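You operate a simulated robot arm through the tools that you are given. There is no shell and no other tool.

The job below is to be done with a simulated robot arm. You get a single attempt, and the scene is never put back.

JOB
Put things in order on the peninsula counter top. At the end: the purple air freshener stands on top of the green soap bar; the white wrapped pack (marked "PADS") from the peninsula counter top is on the cream tray; the purple softener bottle is on the blue balm tin; the yellow rake comb stands where the orange screw jar stood; the orange screw jar stands where the purple softener bottle stood; whatever was shut is shut again. Leave all else as you found it, and nothing knocked over. Set down upright: softener bottle.

The check looks at the end state, three seconds after you hand in, the way a careful person would. Anything else that was tipped, shoved, dropped, spilled or broken makes it a failure.

ROBOT AND FRAMES
A 5-joint arm with a two-finger parallel gripper, fixed in place. Base frame: the origin is at the foot of the arm, x ahead of it, y to its left, z up; the work surface is at about z = 0. Units: mm, degrees, N and s.
With the tool pointing down near the work surface it reaches from about 260 to 680 mm from the base axis. Its first joint turns from -66.0 to 66.0 degrees. The tool tilts only in the upright plane through the base axis and itself; it spins freely about its own axis. Payload 2.9 kg.
The tool frame sits at the grasp point between the pads (the TCP): z along the fingers, y along the line on which they close. The tips reach 30 mm beyond it. Largest opening 110 mm; finger width 20, thickness 10; the body of the gripper, 48 by 112 mm, starts 55 mm behind the TCP.
Orientation is that of the tool frame in the base frame, as a unit quaternion [w, x, y, z]. With the fingers straight down and closing along the base's y, the tool's x points along the base's -x, its y along +y and its z along -z.

CONTROLS
- The arm moves only by the tool drive_tool. Its argument "targets" is one flat list of numbers, 7 for each row, row after row: the turn, a rotation vector about the tool's x, y, z in degrees, then the shift along the tool's x, y, z in mm, then the opening in per cent of the stroke, from 0 (shut) to 100 (fully open). In form: [ax, ay, az, x, y, z, jaw, ax, ay, az, x, y, z, jaw, ...]. A call has 1 to 20 rows; each row shifts and turns the commanded pose from where the row before left it, along the tool's axes as they then stand. A row lasts 0.2 s, in which the tool goes at most 50 mm and 8.6 degrees; a call with a longer step from one row to the next is refused whole, and so is a gripper value outside its range. Where a pose cannot be reached the arm comes as near as it can. A force on the tool above 40 N (or 10 N above the force at the start of the call, whichever is more), or a blocked arm, ends the call early, and 0.2 s more pass. Each finger travels about 108 mm/s and halts on what it meets, pressing with about 27 N; the grip force reading is that of the motor and also rises with nothing between the fingers. The clock runs only during rows and for 0.2 s after the last one: add rows that do not move to give the fingers time. It gives the time, the measured TCP pose, the force on the tool (base axes), the opening and the grip force at its end, in the units of the frame above (readings bear some noise), with the torque about the TCP (base axes, N m) and any sound that the robot's microphone picked up, and new pictures: "pictures" is both (left out), scene, wrist or none.
- Cameras (640 x 400 px; columns grow to the right, rows downward): "scene" is fixed at [11.3, -440.4, 608.2]; the picture's right is [0.91, -0.42, 0.00], its down [-0.25, -0.55, -0.80] and it looks along [0.33, 0.72, -0.60] (base axes); focal length 355 px, centre (320, 200). "wrist" rides on the gripper at [72, 17, -103] in the tool frame; the picture's right is [-0.23, 0.97, 0.00], its down [-0.76, -0.18, -0.62] and it looks along [-0.61, -0.14, 0.78] (tool axes); focal length 222 px, centre (320, 200). There is no depth. A picture from a camera that has moved, and an enlarged one, comes with that camera's place and axes in the base frame and with its lens. The place of the scene camera against the robot may be out by one fixed shift of up to 12 mm in any direction.
- close_up(camera, box): a new picture of the part [left, top, right, bottom] of that camera's present view, enlarged. It takes no simulated time.
- close_job(): hands the job in; it is judged then, once.

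Nothing tells you positions but the pictures and the camera data. Unless the task says otherwise, let go and move clear before handing in.

The tools are called after "Request:" as a command line: name --argument value ..., lists and objects as JSON in quotes. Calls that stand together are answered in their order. drive_tool: Moves the arm, as the interface text tells. Its arguments: {"type":"object","properties":{"targets":{"type":"array"},"pictures":{"type":"string","enum":["both","scene","wrist","none"]}},"required":["targets"]} The other tools are called the same way: close_up (camera, box) takes an enlarged picture of a part of a camera's view; close_job () hands the job in.

At the start:

```text
time: 0.0
tcp_pos: [321.3, 150.4, 318.9]
orientation: [0.0, 0.0, 1.0, 0.0]
wrist_force: [0.5, 0.5, 0.4]
wrist_torque: [-0.04, 0.01, -0.01]
width: 110.0
gripper_force: 0.0
```

scene: 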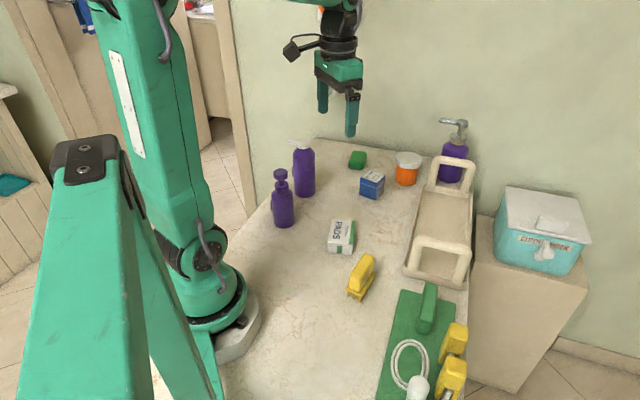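
wrist: 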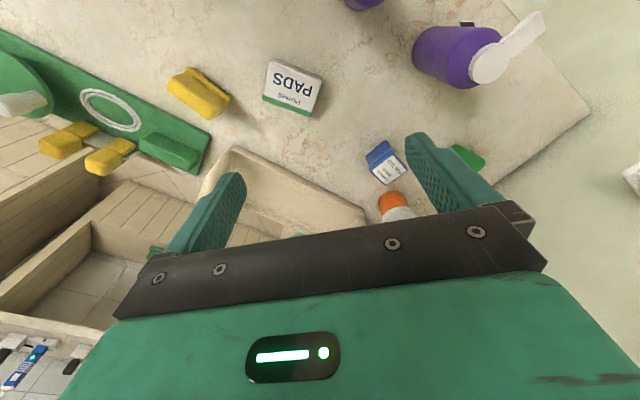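

I see a counter with purple bottles, a green soap, a blue box, an orange jar, a PADS pack, a yellow comb, a cream tray and others. I'll look closer before moving anything.

Request:
close_up --camera "scene" --box '[250, 110, 410, 210]'

Request:
close_up --camera "scene" --box '[380, 110, 540, 210]'

Request:
close_up --camera "scene" --box '[310, 200, 470, 300]'

Request:
close_up --camera "scene" --box '[340, 280, 532, 400]'

Request:
close_up --camera "wrist" --box '[340, 0, 600, 220]'

Request:
close_up --camera "wrist" --box '[0, 20, 240, 220]'

```text
4.00 times, centred on (330, 160) of scene
camera zoom: at [11.3, -440.4, 608.2], right [0.91, -0.42, 0.0], down [-0.25, -0.55, -0.8], along [0.33, 0.72, -0.6], focal length 1420 px, centre (280, 360)
```

zoom: 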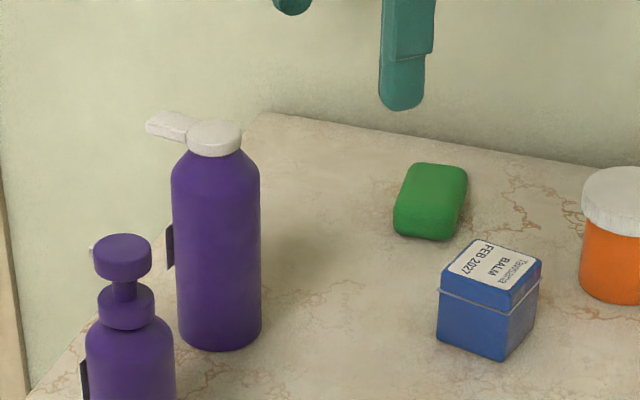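

```text
4.00 times, centred on (460, 160) of scene
camera zoom: at [11.3, -440.4, 608.2], right [0.91, -0.42, 0.0], down [-0.25, -0.55, -0.8], along [0.33, 0.72, -0.6], focal length 1420 px, centre (-240, 360)
```

zoom: 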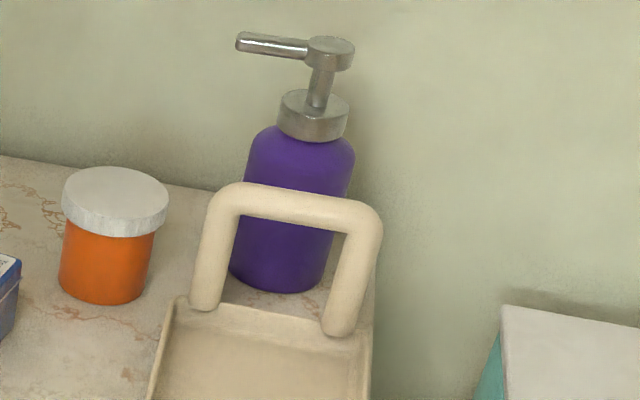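

```text
4.00 times, centred on (390, 250) of scene
camera zoom: at [11.3, -440.4, 608.2], right [0.91, -0.42, 0.0], down [-0.25, -0.55, -0.8], along [0.33, 0.72, -0.6], focal length 1420 px, centre (40, 0)
```

zoom: 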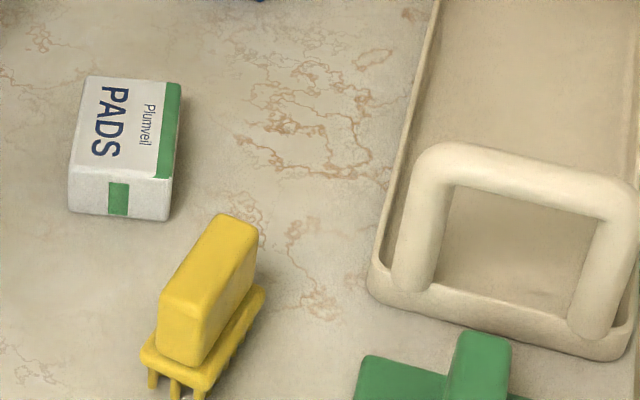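

```text
3.33 times, centred on (436, 340) of scene
camera zoom: at [11.3, -440.4, 608.2], right [0.91, -0.42, 0.0], down [-0.25, -0.55, -0.8], along [0.33, 0.72, -0.6], focal length 1184 px, centre (-67, -267)
```

zoom: 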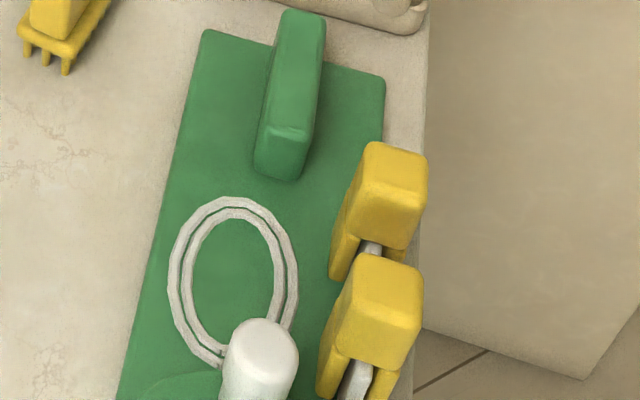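

```text
1.82 times, centred on (470, 110) of wrist
camera zoom: at [248.6, 166.0, 421.1], right [0.23, 0.97, 0.0], down [0.76, -0.18, 0.62], along [0.61, -0.14, -0.78], focal length 404 px, centre (47, 364)
```

zoom: 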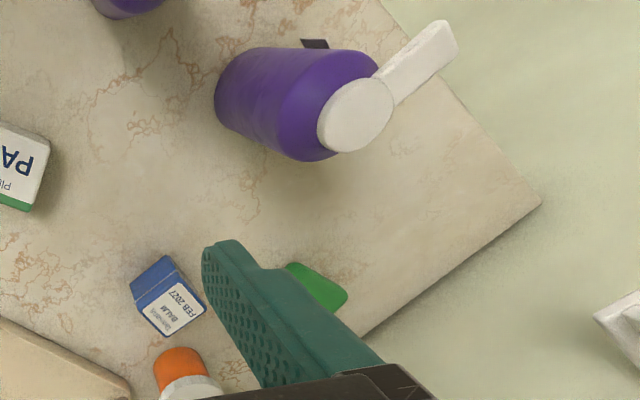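

```text
2.00 times, centred on (120, 120) of wrist
camera zoom: at [248.6, 166.0, 421.1], right [0.23, 0.97, 0.0], down [0.76, -0.18, 0.62], along [0.61, -0.14, -0.78], focal length 444 px, centre (720, 360)
```

zoom: 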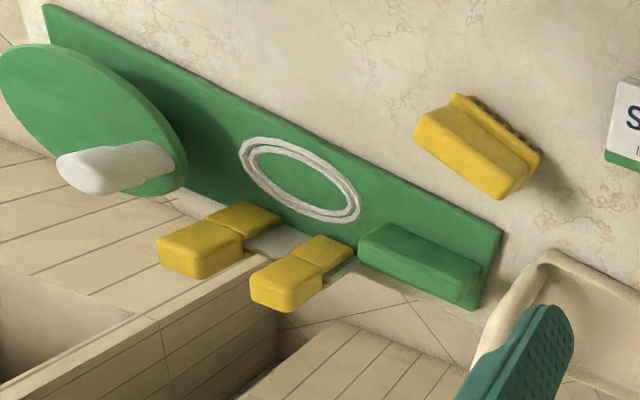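

Three purple bottles are visible and I have to tell the softener from the air freshener, so I'll zoom on each of them from both cameras.

Request:
close_up --camera "scene" --box '[264, 160, 312, 190]'

Request:
close_up --camera "scene" --box '[262, 185, 326, 235]'

Request:
close_up --camera "scene" --box '[280, 130, 328, 160]'

Request:
close_up --camera "scene" --box '[345, 140, 393, 205]'

Request:
close_up --camera "scene" --box '[395, 140, 485, 300]'

Request:
close_up --camera "scene" --box '[480, 170, 600, 290]'

```text
13.33 times, centred on (288, 175) of scene
camera zoom: at [11.3, -440.4, 608.2], right [0.91, -0.42, 0.0], down [-0.25, -0.55, -0.8], along [0.33, 0.72, -0.6], focal length 4735 px, centre (747, 533)
```

zoom: 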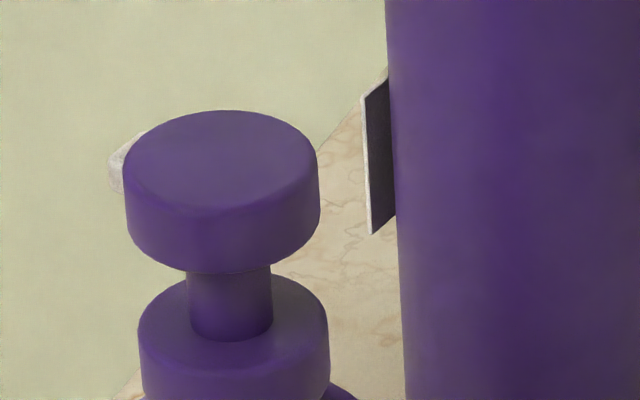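

```text
8.00 times, centred on (294, 210) of scene
camera zoom: at [11.3, -440.4, 608.2], right [0.91, -0.42, 0.0], down [-0.25, -0.55, -0.8], along [0.33, 0.72, -0.6], focal length 2841 px, centre (528, 120)
```

zoom: 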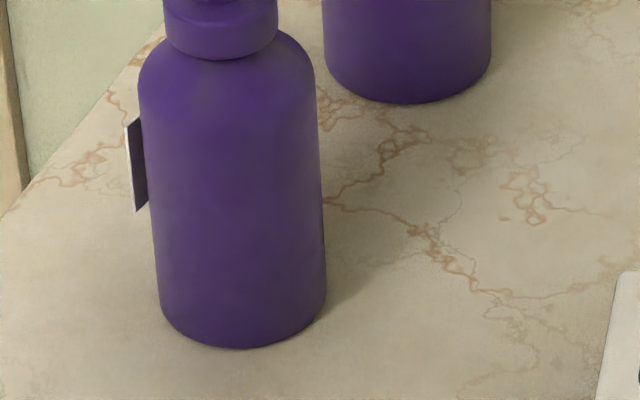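

```text
13.33 times, centred on (304, 145) of scene
camera zoom: at [11.3, -440.4, 608.2], right [0.91, -0.42, 0.0], down [-0.25, -0.55, -0.8], along [0.33, 0.72, -0.6], focal length 4735 px, centre (533, 933)
```

zoom: 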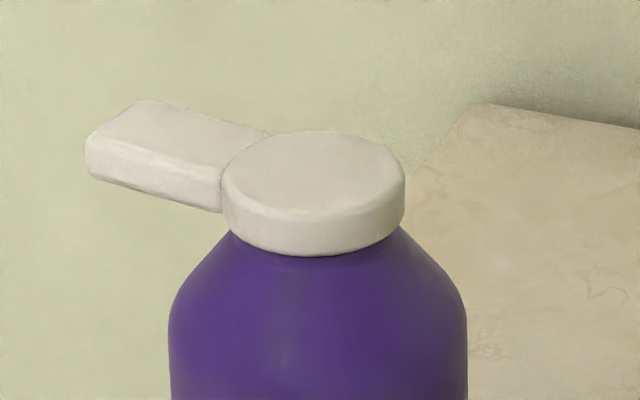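

```text
6.15 times, centred on (369, 172) of scene
camera zoom: at [11.3, -440.4, 608.2], right [0.91, -0.42, 0.0], down [-0.25, -0.55, -0.8], along [0.33, 0.72, -0.6], focal length 2185 px, centre (18, 369)
```

zoom: 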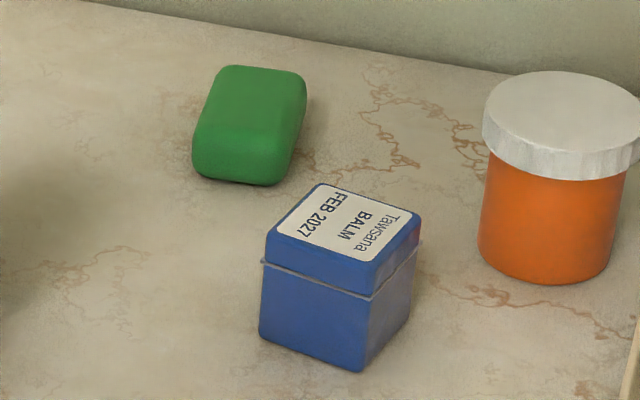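

```text
2.50 times, centred on (440, 220) of scene
camera zoom: at [11.3, -440.4, 608.2], right [0.91, -0.42, 0.0], down [-0.25, -0.55, -0.8], along [0.33, 0.72, -0.6], focal length 888 px, centre (20, 150)
```

zoom: 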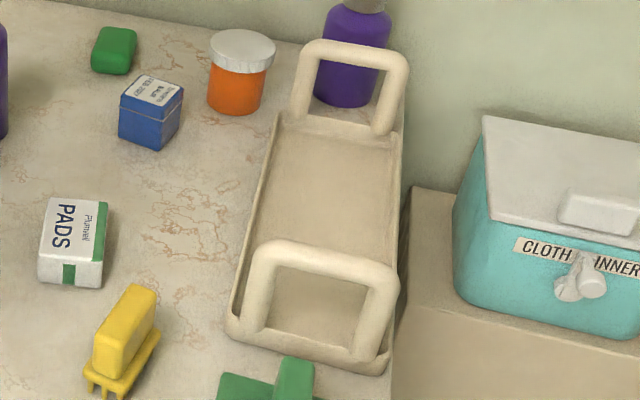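

```text
3.33 times, centred on (540, 230) of scene
camera zoom: at [11.3, -440.4, 608.2], right [0.91, -0.42, 0.0], down [-0.25, -0.55, -0.8], along [0.33, 0.72, -0.6], focal length 1184 px, centre (-413, 100)
```

zoom: 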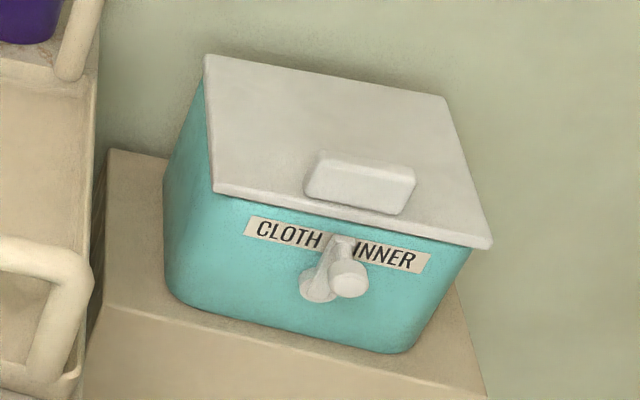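

Bottles A (front-left, round disc cap) and B (tall, white lever cap) both carry a tag facing away from the scene camera. I'll take the wrist camera to the far-left side, staying above the bottles, to read the tags.

Request:
drive_tool --targets '[0, 0, 0, 25.2, 36.6, 9.8, 100, 0, 0, 0, 25.2, 36.6, 9.8, 100, 0, 0, 0, 25.2, 36.6, 9.8, 100, 0, 0, 0, 25.2, 36.6, 9.8, 100, 0, 0, 0, 25.2, 36.6, 9.8, 100, 0, 0, 0, 25.2, 36.6, 9.8, 100, 0, 0, 8.26, 0, 0, 0, 100, 0, 0, 8.26, 0, 0, 0, 100, 0, 0, 8.26, 0, 0, 0, 100, 0, 0, 8.26, 0, 0, 0, 100, 0, 0, 8.26, 0, 0, 0, 100, 0, 0, 0, 0, 0, 0, 100]' --pictures "both"

```text
time: 2.6
tcp_pos: [181.2, 364.2, 260.8]
orientation: [0.0, 0.354, 0.935, 0.0]
wrist_force: [-1.1, 0.1, -0.4]
wrist_torque: [0.0, 0.0, 0.0]
width: 109.9
gripper_force: 0.0
out of reach, approached as far as the arm can: row 6
camera wrist: at [137.9, 424.3, 363.0], right [0.81, 0.58, 0.0], down [0.45, -0.64, 0.62], along [0.36, -0.51, -0.78], focal length 222 px, centre (320, 200)
```

scene: 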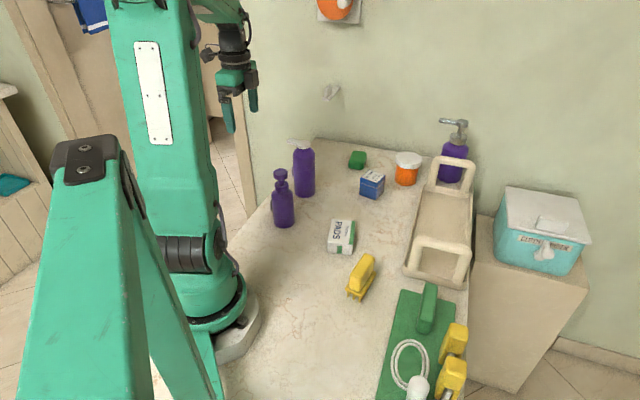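
wrist: 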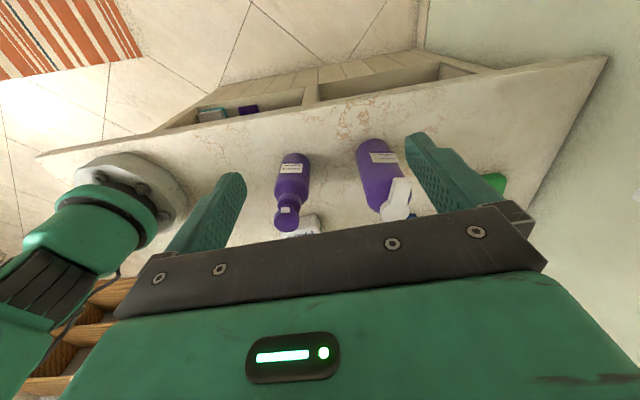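

The tags are now facing the wrist camera; I'll enlarge them.

Request:
close_up --camera "wrist" --box '[268, 145, 316, 175]'

Request:
close_up --camera "wrist" --box '[360, 140, 408, 170]'

Request:
close_up --camera "wrist" --box '[240, 130, 440, 255]'

Request:
close_up --camera "wrist" --box '[160, 60, 320, 150]'

```text
13.33 times, centred on (292, 160) of wrist
camera zoom: at [137.9, 424.3, 363.0], right [0.81, 0.58, 0.0], down [0.45, -0.64, 0.62], along [0.36, -0.51, -0.78], focal length 2962 px, centre (693, 733)
```

zoom: 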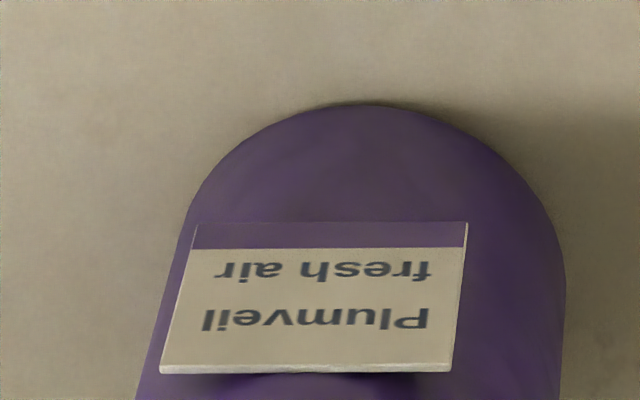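

```text
13.33 times, centred on (384, 155) of wrist
camera zoom: at [137.9, 424.3, 363.0], right [0.81, 0.58, 0.0], down [0.45, -0.64, 0.62], along [0.36, -0.51, -0.78], focal length 2962 px, centre (-533, 800)
```

zoom: 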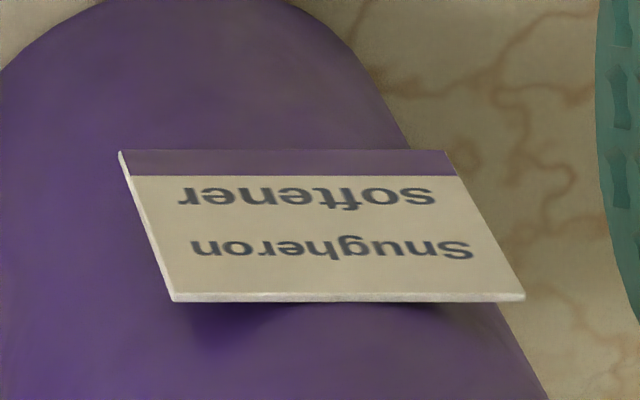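

```text
3.20 times, centred on (340, 192) of wrist
camera zoom: at [137.9, 424.3, 363.0], right [0.81, 0.58, 0.0], down [0.45, -0.64, 0.62], along [0.36, -0.51, -0.78], focal length 711 px, centre (256, 224)
```

zoom: 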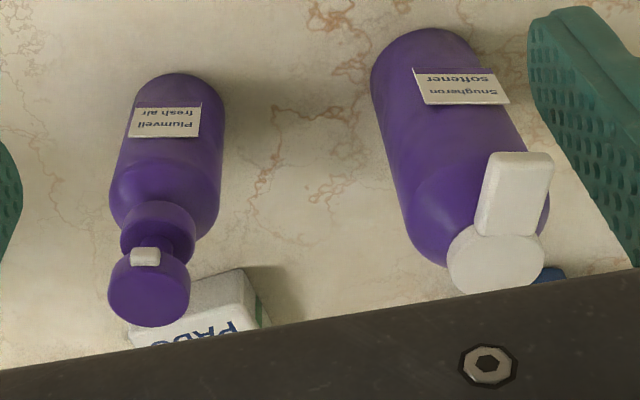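

```text
4.00 times, centred on (240, 105) of wrist
camera zoom: at [137.9, 424.3, 363.0], right [0.81, 0.58, 0.0], down [0.45, -0.64, 0.62], along [0.36, -0.51, -0.78], focal length 888 px, centre (640, 580)
```

zoom: 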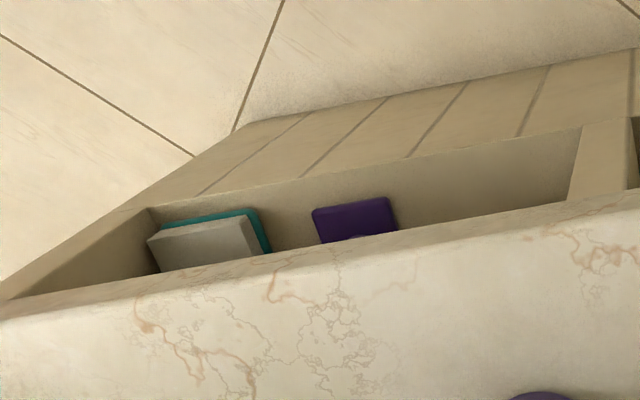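

Bottle A is the air freshener ("fresh air") and bottle B (tall, white lever cap) is the softener. Next I'll survey the tin, soap and jar region from above with the wrist camera, since the scene camera may be offset.

Request:
drive_tool --targets '[0, 0, -8.1, 0, 0, 0, 100, 0, 0, -8.1, 0, 0, 0, 100, 0, 0, -8.1, 0, 0, 0, 100, 0, 0, -8.1, 0, 0, 0, 100, 0, 0, -8.1, 0, 0, 0, 100, 0, 0, -8.1, 0, 0, 0, 100, 0, 0, -8.1, 0, 0, 0, 100, 0, 0, -8.1, 0, 0, 0, 100, 0, 0, -8.1, 0, 0, 0, 100, 0, 0, 0, -36.04, -27.0, -2.4, 100, 0, 0, 0, -36.04, -27.0, -2.4, 100, 0, 0, 0, -36.04, -27.0, -2.4, 100, 0, 0, 0, -36.04, -27.0, -2.4, 100, 0, 0, 0, -36.04, -27.0, -2.4, 100, 0, 0, 0, -36.04, -27.0, -2.4, 100, 0, 0, 0, -36.04, -27.0, -2.4, 100, 0, 0, 0, -36.04, -27.0, -2.4, 100, 0, 0, 0, 0, 0, 0, 100]' --pictures "both"

```text
time: 6.4
tcp_pos: [538.0, 327.8, 276.8]
orientation: [-0.001, -0.272, 0.962, 0.0]
wrist_force: [-0.2, -0.4, -0.6]
wrist_torque: [-0.02, -0.01, 0.03]
width: 110.0
gripper_force: 0.1
out of reach, approached as far as the arm can: row 17
camera wrist: at [466.4, 304.0, 380.1], right [-0.32, 0.95, 0.0], down [0.74, 0.25, 0.62], along [0.59, 0.2, -0.78], focal length 222 px, centre (320, 200)
```

scene: 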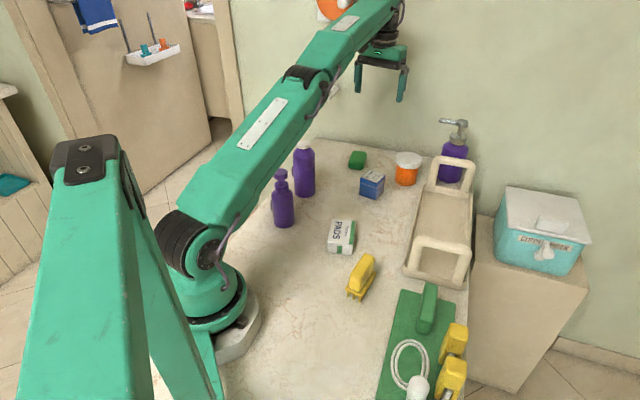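
wrist: 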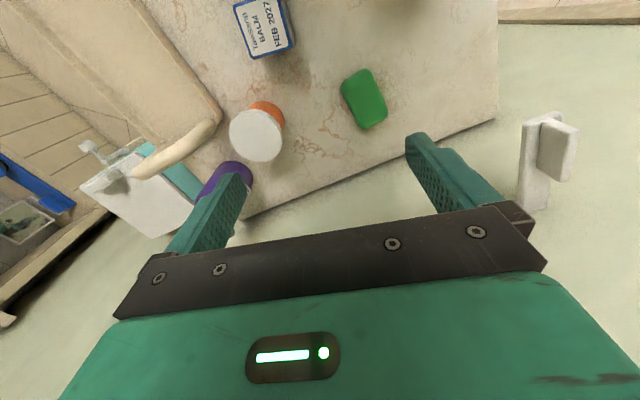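

The vertical reach shrinks with height (about 630 mm at z 277). I'll enlarge this view to locate the tin, jar and soap accurately.

Request:
close_up --camera "wrist" --box '[220, 0, 420, 125]'

Request:
close_up --camera "wrist" --box '[210, 85, 310, 175]'

Request:
close_up --camera "wrist" --box '[60, 100, 260, 225]'

Request:
close_up --camera "scene" --box '[290, 0, 450, 100]'

```text
3.20 times, centred on (320, 62) of wrist
camera zoom: at [466.4, 304.0, 380.1], right [-0.32, 0.95, 0.0], down [0.74, 0.25, 0.62], along [0.59, 0.2, -0.78], focal length 711 px, centre (320, 640)
```

zoom: 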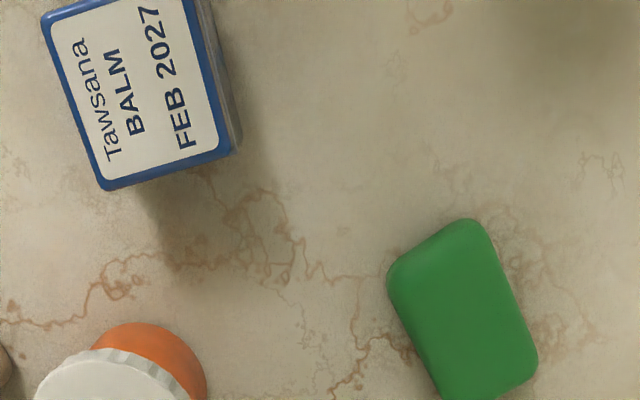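

```text
4.44 times, centred on (260, 130) of wrist
camera zoom: at [466.4, 304.0, 380.1], right [-0.32, 0.95, 0.0], down [0.74, 0.25, 0.62], along [0.59, 0.2, -0.78], focal length 987 px, centre (587, 511)
```

zoom: 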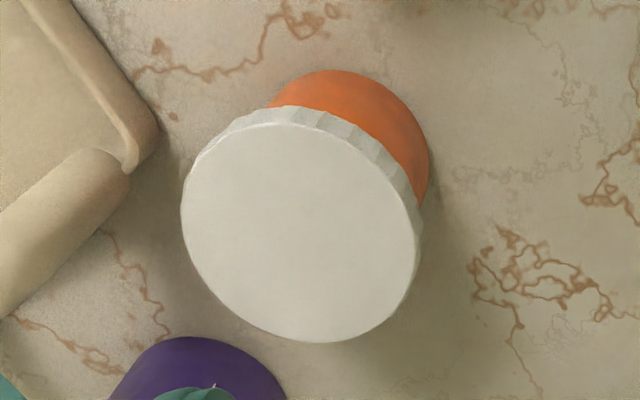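

```text
3.20 times, centred on (160, 162) of wrist
camera zoom: at [466.4, 304.0, 380.1], right [-0.32, 0.95, 0.0], down [0.74, 0.25, 0.62], along [0.59, 0.2, -0.78], focal length 711 px, centre (832, 320)
```

zoom: 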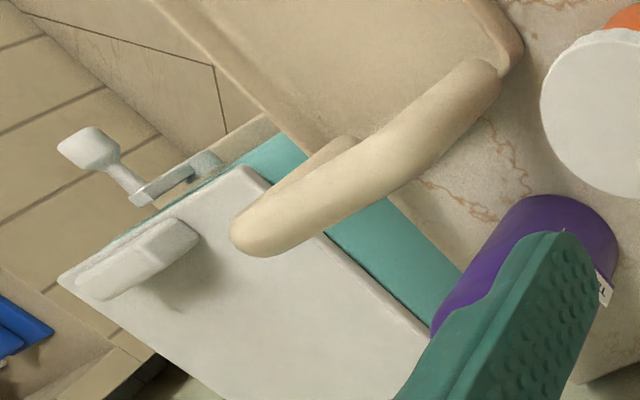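

```text
4.00 times, centred on (370, 50) of scene
camera zoom: at [11.3, -440.4, 608.2], right [0.91, -0.42, 0.0], down [-0.25, -0.55, -0.8], along [0.33, 0.72, -0.6], focal length 1420 px, centre (120, 800)
```

zoom: 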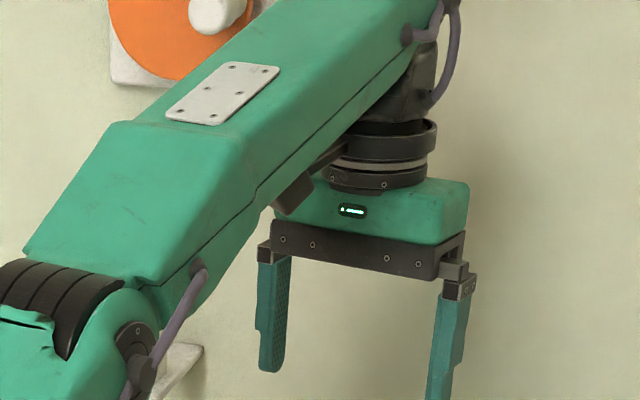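

Jar ≈ (618, 257), soap ≈ (533, 398), tin ≈ (494, 247) by the wrist camera; the scene camera reads about (+6, +17) too far. The jar has to be parked temporarily so the tall bottle on the tin won't be in the way; I'll turn the tool to close along the 45° line and approach the jar.

Request:
drive_tool --targets '[0, 0, 8.51, 0, 0, 0, 100, 0, 0, 8.51, 0, 0, 0, 100, 0, 0, 8.51, 0, 0, 0, 100, 0, 0, 8.51, 0, 0, 0, 100, 0, 0, 8.51, 0, 0, 0, 100, 0, 0, 8.51, 0, 0, 0, 100, 0, 0, 8.51, 0, 0, 0, 100, 0, 0, 8.51, 0, 0, 0, 100, 0, 0, 8.51, 0, 0, 0, 100, 0, 0, 0, -20.8, -2.45, 34.2, 100, 0, 0, 0, -20.8, -2.45, 34.2, 100, 0, 0, 0, -20.8, -2.45, 34.2, 100, 0, 0, 0, -20.8, -2.45, 34.2, 100, 0, 0, 0, 0, 0, 0, 100]' --pictures "both"

```text
time: 9.4
tcp_pos: [588.9, 261.5, 137.3]
orientation: [0.0, 0.383, 0.924, 0.0]
wrist_force: [-0.4, 0.4, 0.4]
wrist_torque: [-0.03, -0.04, 0.03]
width: 109.9
gripper_force: 0.1
camera wrist: at [548.5, 324.4, 240.8], right [0.85, 0.53, 0.0], down [0.41, -0.66, 0.62], along [0.33, -0.53, -0.78], focal length 222 px, centre (320, 200)
```

scene: 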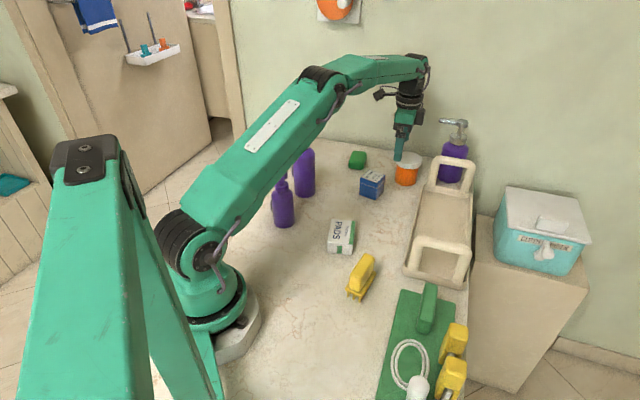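
wrist: 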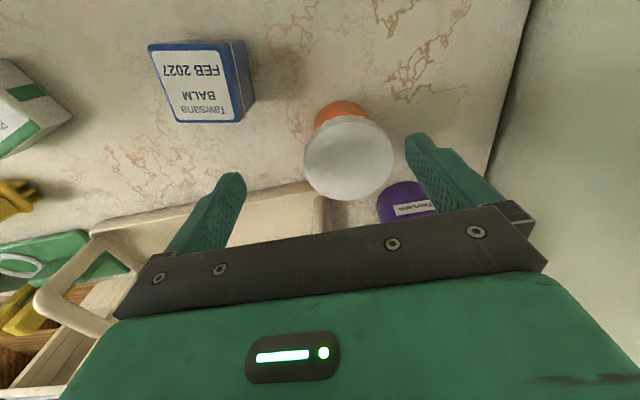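

The jar sits slightly off the tool's axis; I'll enlarge to get its centre and the tin's exact place.

Request:
close_up --camera "wrist" --box '[270, 90, 430, 215]'

Request:
close_up --camera "wrist" --box '[120, 20, 280, 120]'

Request:
close_up --camera "scene" --box '[360, 50, 480, 200]'

```text
3.20 times, centred on (350, 152) of wrist
camera zoom: at [548.5, 324.4, 240.8], right [0.85, 0.53, 0.0], down [0.41, -0.66, 0.62], along [0.33, -0.53, -0.78], focal length 711 px, centre (224, 352)
```

zoom: 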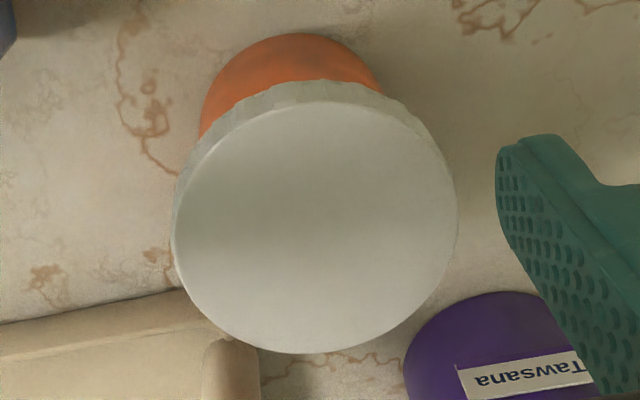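

```text
4.00 times, centred on (200, 70) of wrist
camera zoom: at [548.5, 324.4, 240.8], right [0.85, 0.53, 0.0], down [0.41, -0.66, 0.62], along [0.33, -0.53, -0.78], focal length 888 px, centre (800, 720)
```

zoom: 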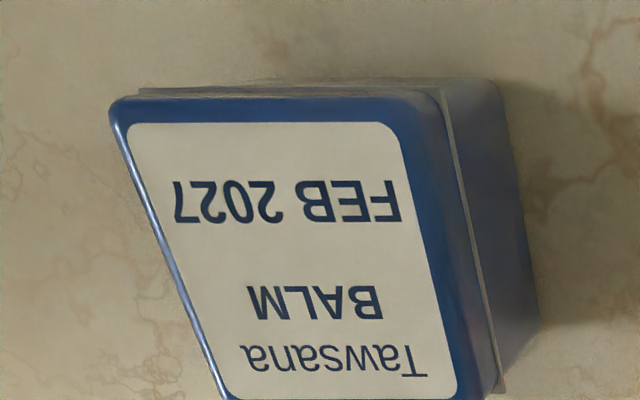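

```text
2.67 times, centred on (420, 125) of scene
camera zoom: at [11.3, -440.4, 608.2], right [0.91, -0.42, 0.0], down [-0.25, -0.55, -0.8], along [0.33, 0.72, -0.6], focal length 947 px, centre (53, 400)
```

zoom: 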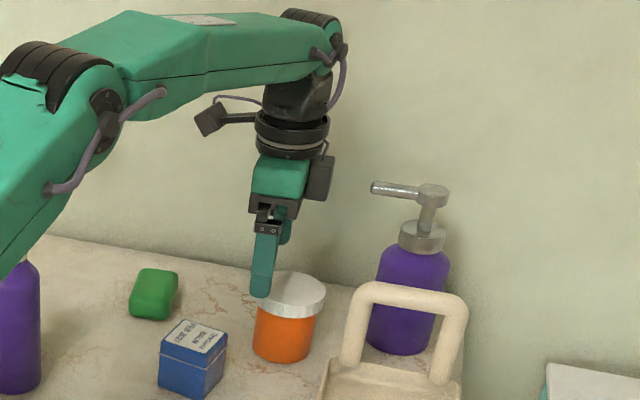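

The jar centre is about (617, 258), lid top z≈77, diameter 73. I'll centre over it and descend with open fingers, then check before closing.

Request:
drive_tool --targets '[0, 0, 0, -22, 17.8, 10.3, 100, 0, 0, 0, 0, 0, 20, 100, 0, 0, 0, 0, 0, 20, 100, 0, 0, 0, 0, 0, 24, 100, 0, 0, 0, 0, 0, 0, 100]' --pictures "both"

```text
time: 10.6
tcp_pos: [617.6, 259.8, 62.8]
orientation: [0.0, 0.383, 0.924, 0.0]
wrist_force: [0.4, 0.8, 0.2]
wrist_torque: [-0.01, 0.01, -0.03]
width: 110.1
gripper_force: 0.1
camera wrist: at [577.4, 322.1, 167.0], right [0.85, 0.53, 0.0], down [0.41, -0.66, 0.62], along [0.33, -0.53, -0.78], focal length 222 px, centre (320, 200)
```

scene: 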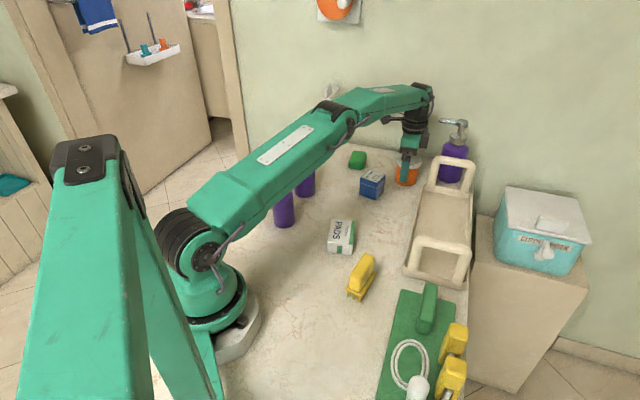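
wrist: 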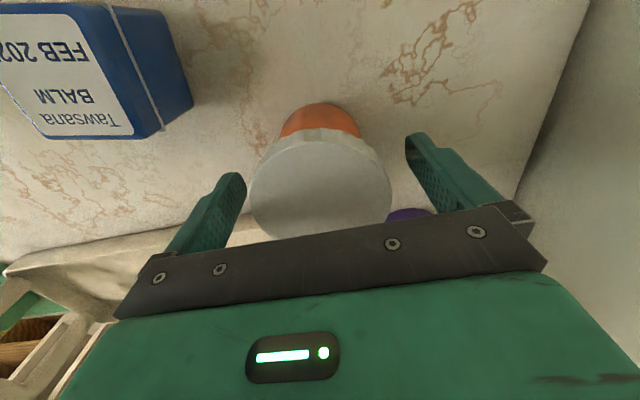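

Request:
close_up --camera "wrist" --box '[230, 90, 422, 250]'

Request:
close_up --camera "scene" --box '[370, 80, 480, 200]'

```text
2.50 times, centred on (326, 170) of wrist
camera zoom: at [577.4, 322.1, 167.0], right [0.85, 0.53, 0.0], down [0.41, -0.66, 0.62], along [0.33, -0.53, -0.78], focal length 555 px, centre (305, 275)
```

zoom: 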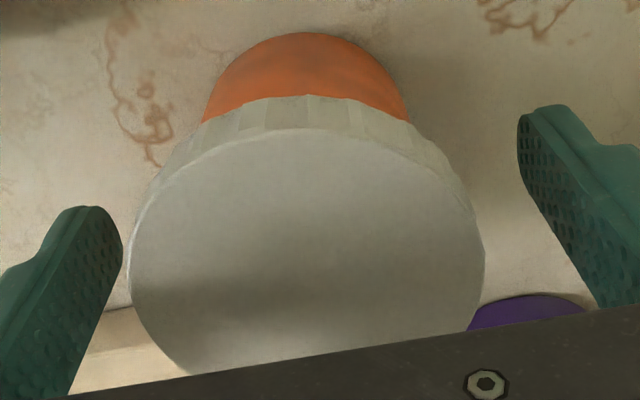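

```text
3.33 times, centred on (425, 140) of scene
camera zoom: at [11.3, -440.4, 608.2], right [0.91, -0.42, 0.0], down [-0.25, -0.55, -0.8], along [0.33, 0.72, -0.6], focal length 1184 px, centre (-30, 400)
```

zoom: 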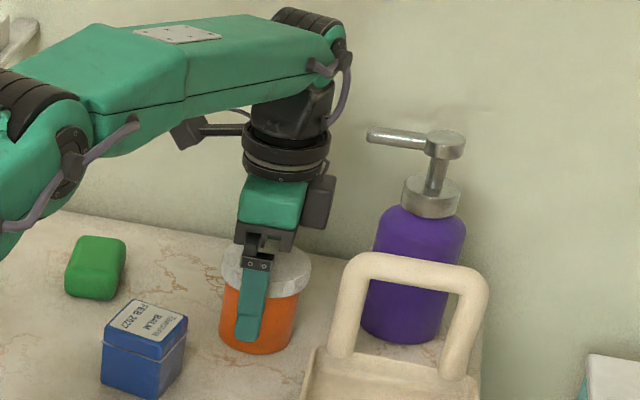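

The jar is centred between the pads; I close on its lid.

Request:
drive_tool --targets '[0, 0, 0, 0, 0, 0, 40, 0, 0, 0, 0, 0, 0, 0, 0, 0, 0, 0, 0, 0, 0, 0, 0, 0, 0, 0, 0, 0]' --pictures "wrist"

```text
time: 11.6
tcp_pos: [616.9, 260.2, 64.0]
orientation: [0.0, 0.383, 0.924, 0.0]
wrist_force: [0.1, 0.2, 0.3]
wrist_torque: [-0.01, -0.03, 0.0]
width: 73.4
gripper_force: 26.8
camera wrist: at [577.4, 322.0, 167.1], right [0.85, 0.53, 0.0], down [0.41, -0.66, 0.62], along [0.33, -0.53, -0.78], focal length 222 px, centre (320, 200)
```

wrist: 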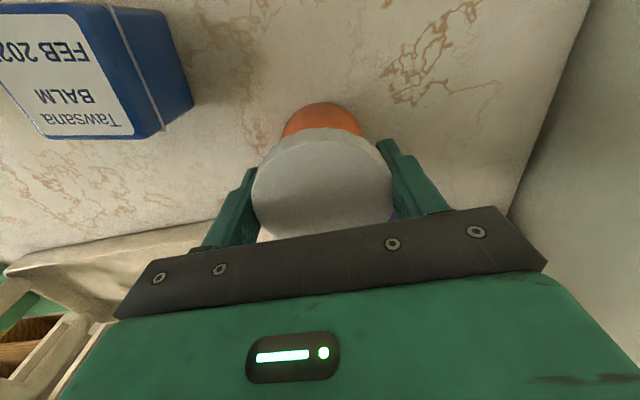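

Gripped at 73 mm. I'll lift the jar and park it at about (428, 122), a clear spot between the PADS pack, tin and tray.

Request:
drive_tool --targets '[0, 0, 0, 0, 0, -10, 0, 0, 0, 0, 0, 0, -20, 0, 0, 0, 0, 0, 0, -30, 0, 0, 0, 0, 6.1, -38.4, -3.3, 0, 0, 0, 0, 6.1, -38.4, -3.3, 0, 0, 0, 0, 6.1, -38.4, -3.3, 0, 0, 0, 0, 6.1, -38.4, -3.3, 0, 0, 0, 0, 6.1, -38.4, -3.3, 0, 0, 0, 0, 6.1, -38.4, -3.3, 0, 0, 0, 0, 0, 0, 0, 0]' --pictures "both"

```text
time: 13.8
tcp_pos: [430.3, 123.4, 144.4]
orientation: [0.001, 0.382, 0.924, 0.0]
wrist_force: [1.0, -0.7, -1.0]
wrist_torque: [0.01, 0.01, -0.03]
width: 73.3
gripper_force: 26.9
camera wrist: at [389.5, 186.5, 247.1], right [0.85, 0.53, 0.0], down [0.41, -0.66, 0.62], along [0.33, -0.53, -0.78], focal length 222 px, centre (320, 200)
```

scene: 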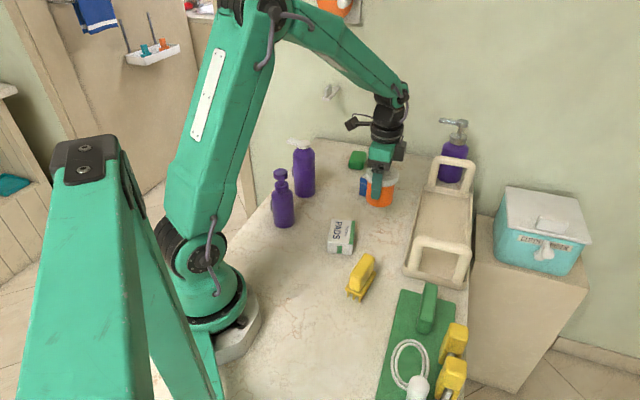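
wrist: 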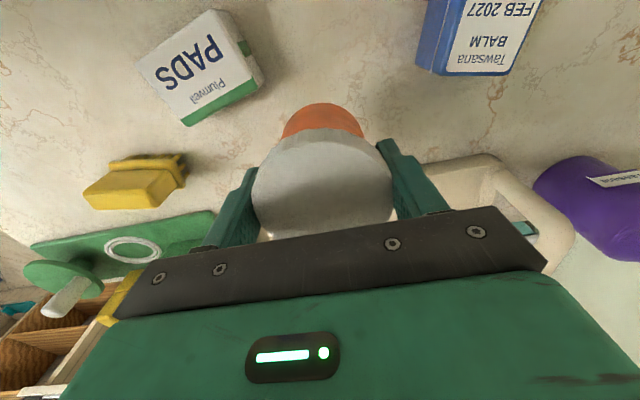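

Over the parking spot and clear; lowering the jar gently and releasing with a small opening.

Request:
drive_tool --targets '[0, 0, 0, 0, 0, 30, 0, 0, 0, 0, 0, 0, 25, 0, 0, 0, 0, 0, 0, 15, 0, 0, 0, 0, 0, 0, 6, 0, 0, 0, 0, 0, 0, 3, 0, 0, 0, 0, 0, 0, 0, 0]' --pictures "scene"

```text
time: 15.2
tcp_pos: [429.1, 123.1, 66.5]
orientation: [0.0, 0.382, 0.924, 0.0]
wrist_force: [-0.1, 0.2, -1.6]
wrist_torque: [0.01, 0.01, -0.02]
width: 73.3
gripper_force: 27.2
```

scene: 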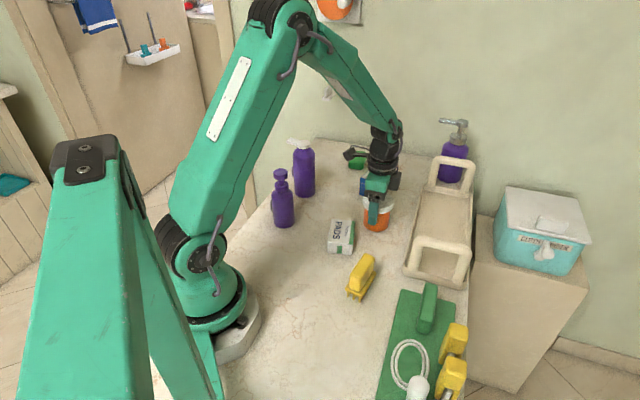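

Request:
drive_tool --targets '[0, 0, 0, 0, 0, 1, 0, 0, 0, 0, 0, 0, 0, 0]' --pictures "wrist"

```text
time: 15.8
tcp_pos: [427.8, 123.2, 66.8]
orientation: [0.0, 0.383, 0.924, 0.0]
wrist_force: [0.0, -0.2, -1.2]
wrist_torque: [-0.02, 0.0, 0.0]
width: 73.3
gripper_force: 27.2
camera wrist: at [388.6, 186.5, 169.3], right [0.85, 0.53, 0.0], down [0.41, -0.66, 0.62], along [0.33, -0.53, -0.78], focal length 222 px, centre (320, 200)
```

wrist: 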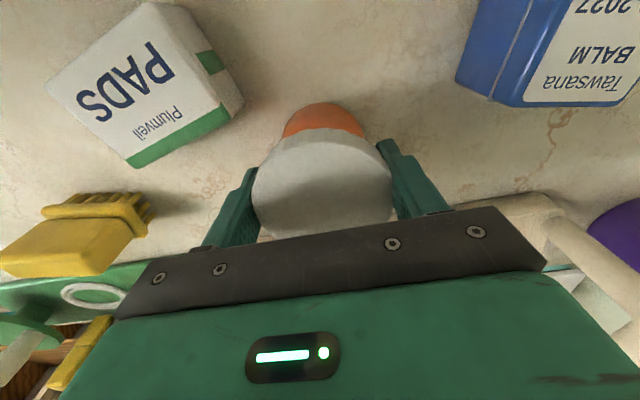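

The camera readout says 2 mm still to go; lowering in small steps.

Request:
drive_tool --targets '[0, 0, 0, 0, 0, 1, 0, 0, 0, 0, 0, 0, 1, 0, 0, 0, 0, 0, 0, 0, 0]' --pictures "wrist"

```text
time: 16.6
tcp_pos: [428.6, 123.3, 65.1]
orientation: [0.0, 0.383, 0.924, 0.0]
wrist_force: [-0.2, 0.7, -0.9]
wrist_torque: [-0.01, 0.02, 0.01]
width: 73.3
gripper_force: 27.0
camera wrist: at [388.5, 185.8, 167.4], right [0.85, 0.53, 0.0], down [0.41, -0.66, 0.62], along [0.33, -0.53, -0.78], focal length 222 px, centre (320, 200)
```

wrist: 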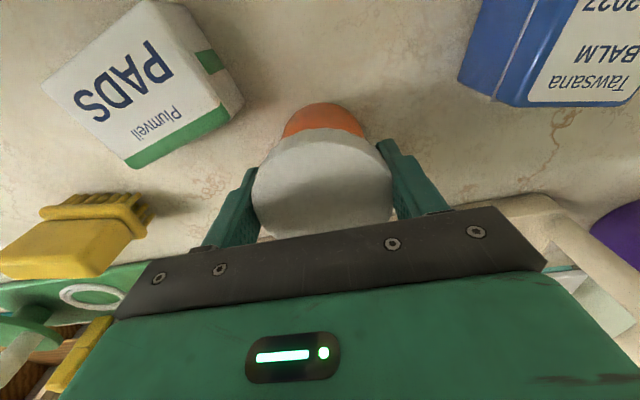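

Request:
drive_tool --targets '[0, 0, 0, 0, 0, 0.5, 0, 0, 0, 0, 0, 0, 0, 0, 0, 0, 0, 0, 0, 0, 70, 0, 0, 0, 0, 0, 0, 80, 0, 0, 0, 0, 0, 0, 80]' --pictures "both"

```text
time: 17.8
tcp_pos: [429.2, 122.7, 62.7]
orientation: [0.0, 0.383, 0.924, 0.001]
wrist_force: [0.3, 1.5, 0.9]
wrist_torque: [0.04, -0.01, -0.01]
width: 87.8
gripper_force: 0.1
camera wrist: at [388.7, 185.9, 166.6], right [0.85, 0.53, 0.0], down [0.41, -0.66, 0.62], along [0.33, -0.53, -0.78], focal length 222 px, centre (320, 200)
```

scene: 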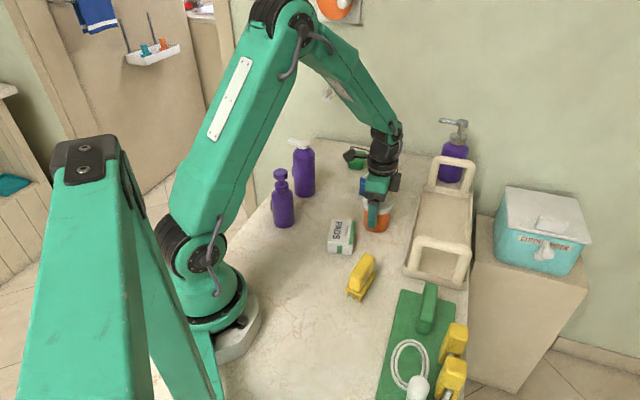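
wrist: 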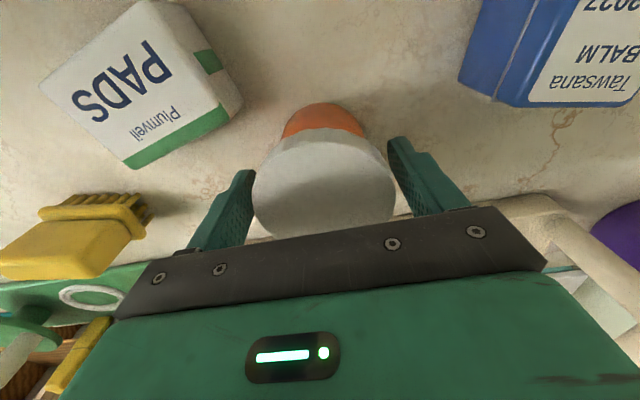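

The jar is parked. I rise and go over to the comb to look at it from above.

Request:
drive_tool --targets '[0, 0, 0, 0, 0, -20, 80, 0, 0, 0, 0, 0, -40, 80, 0, 0, 0, 0, 0, -40, 100, 0, 0, 0, -5, -38.3, -9.2, 100, 0, 0, 0, -5, -38.3, -9.2, 100, 0, 0, 0, -5, -38.3, -9.2, 100, 0, 0, 0, -5, -38.3, -9.2, 100, 0, 0, 0, -5, -38.3, -9.2, 100, 0, 0, 0, 0, 0, 0, 100]' --pictures "both"

```text
time: 19.8
tcp_pos: [310.6, -28.7, 208.9]
orientation: [-0.001, 0.383, 0.924, 0.001]
wrist_force: [0.2, -0.1, -0.8]
wrist_torque: [0.02, -0.01, 0.01]
width: 110.1
gripper_force: 0.1
camera wrist: at [270.1, 33.4, 311.8], right [0.85, 0.53, 0.0], down [0.41, -0.66, 0.62], along [0.33, -0.53, -0.78], focal length 222 px, centre (320, 200)
```

scene: 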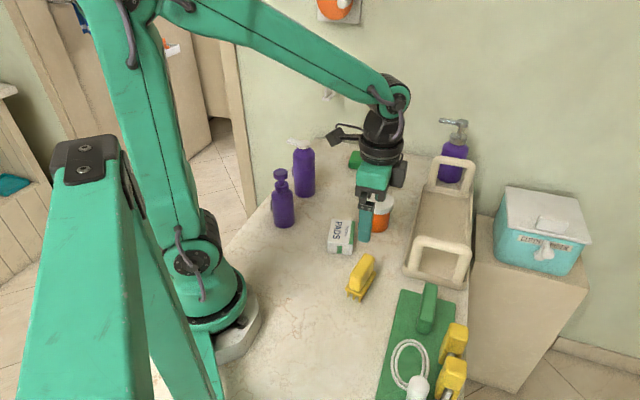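
wrist: 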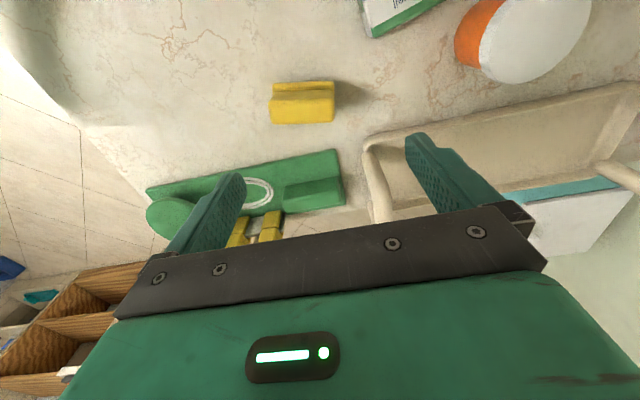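

Request:
close_up --camera "wrist" --box '[254, 65, 350, 125]'

Request:
close_up --camera "scene" --box '[330, 240, 394, 305]'

Request:
close_up --camera "wrist" --box '[340, 0, 640, 190]'

```text
6.67 times, centred on (302, 95) of wrist
camera zoom: at [270.1, 33.4, 311.8], right [0.85, 0.53, 0.0], down [0.41, -0.66, 0.62], along [0.33, -0.53, -0.78], focal length 1481 px, centre (440, 900)
```

zoom: 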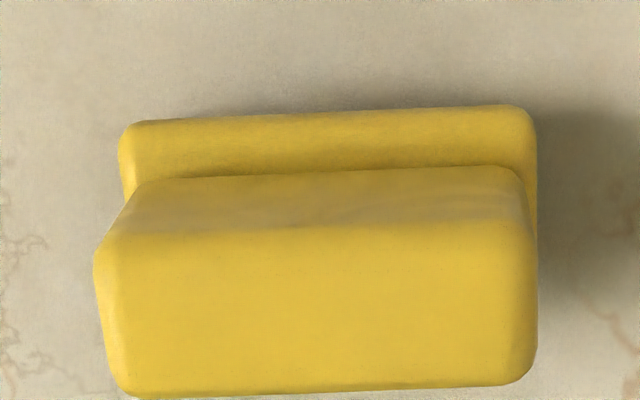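

```text
6.15 times, centred on (362, 272) of scene
camera zoom: at [11.3, -440.4, 608.2], right [0.91, -0.42, 0.0], down [-0.25, -0.55, -0.8], along [0.33, 0.72, -0.6], focal length 2185 px, centre (62, -246)
```

zoom: 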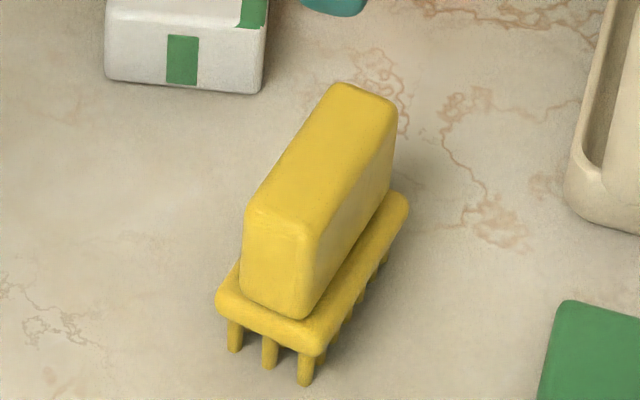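

```text
2.11 times, centred on (490, 95) of wrist
camera zoom: at [270.1, 33.4, 311.8], right [0.85, 0.53, 0.0], down [0.41, -0.66, 0.62], along [0.33, -0.53, -0.78], focal length 468 px, centre (-38, 421)
```

zoom: 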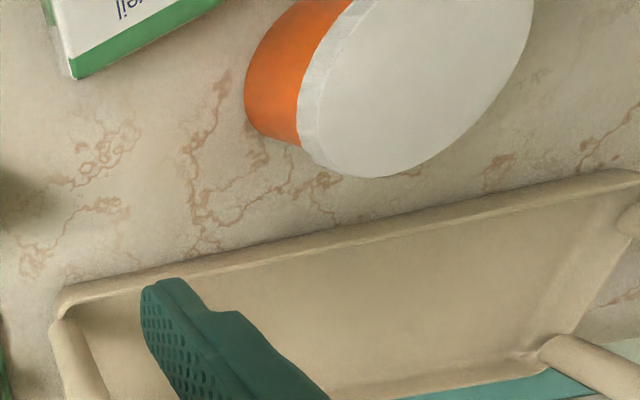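

The comb's block is about 67×26 mm, top z≈63, centred near (294, -41), long axis at 34° and standing on tines. I'll turn the tool so it closes across the thin side and hover above it.

Request:
drive_tool --targets '[0, 0, -7.88, 0, 0, 0, 80, 0, 0, -7.88, 0, 0, 0, 70, 0, 0, -7.88, 0, 0, 0, 70, 0, 0, -7.88, 0, 0, 0, 70, 0, 0, -7.88, 0, 0, 0, 70, 0, 0, -7.88, 0, 0, 0, 70, 0, 0, -7.88, 0, 0, 0, 70, 0, 0, -7.88, 0, 0, 0, 70, 0, 0, -7.88, 0, 0, 0, 70, 0, 0, -7.88, 0, 0, 0, 70, 0, 0, 0, 9.55, -0.7, 39.4, 70, 0, 0, 0, 9.55, -0.7, 39.4, 70, 0, 0, 0, 0, 0, 0, 70]' --pictures "both"

```text
time: 22.6
tcp_pos: [297.5, -43.7, 131.2]
orientation: [0.0, -0.291, 0.957, -0.001]
wrist_force: [-0.3, 0.0, 0.6]
wrist_torque: [-0.01, 0.0, 0.03]
width: 76.9
gripper_force: 0.0
camera wrist: at [227.0, -69.9, 234.0], right [-0.35, 0.94, 0.0], down [0.73, 0.28, 0.62], along [0.58, 0.22, -0.78], focal length 222 px, centre (320, 200)
```

scene: 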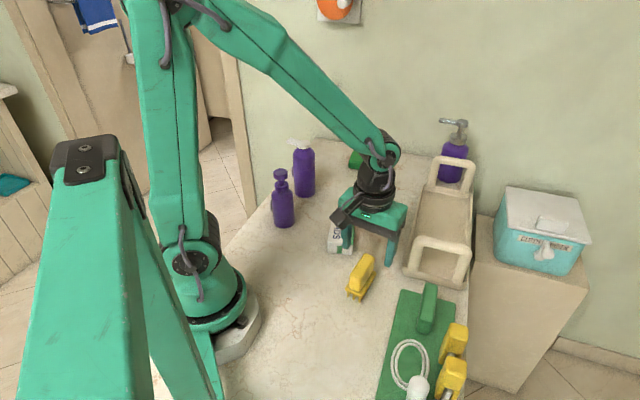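
wrist: 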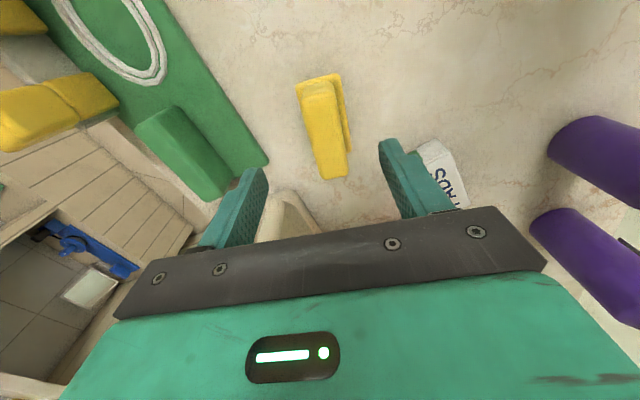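

Request:
close_up --camera "wrist" --box '[244, 65, 404, 185]'

```text
3.33 times, centred on (324, 125) of wrist
camera zoom: at [227.0, -69.9, 234.0], right [-0.35, 0.94, 0.0], down [0.73, 0.28, 0.62], along [0.58, 0.22, -0.78], focal length 740 px, centre (307, 450)
```

zoom: 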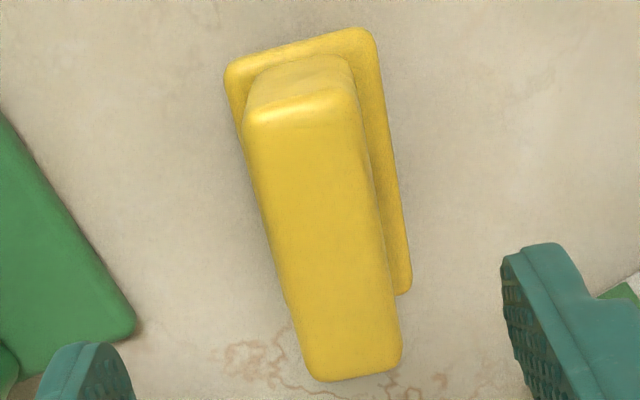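

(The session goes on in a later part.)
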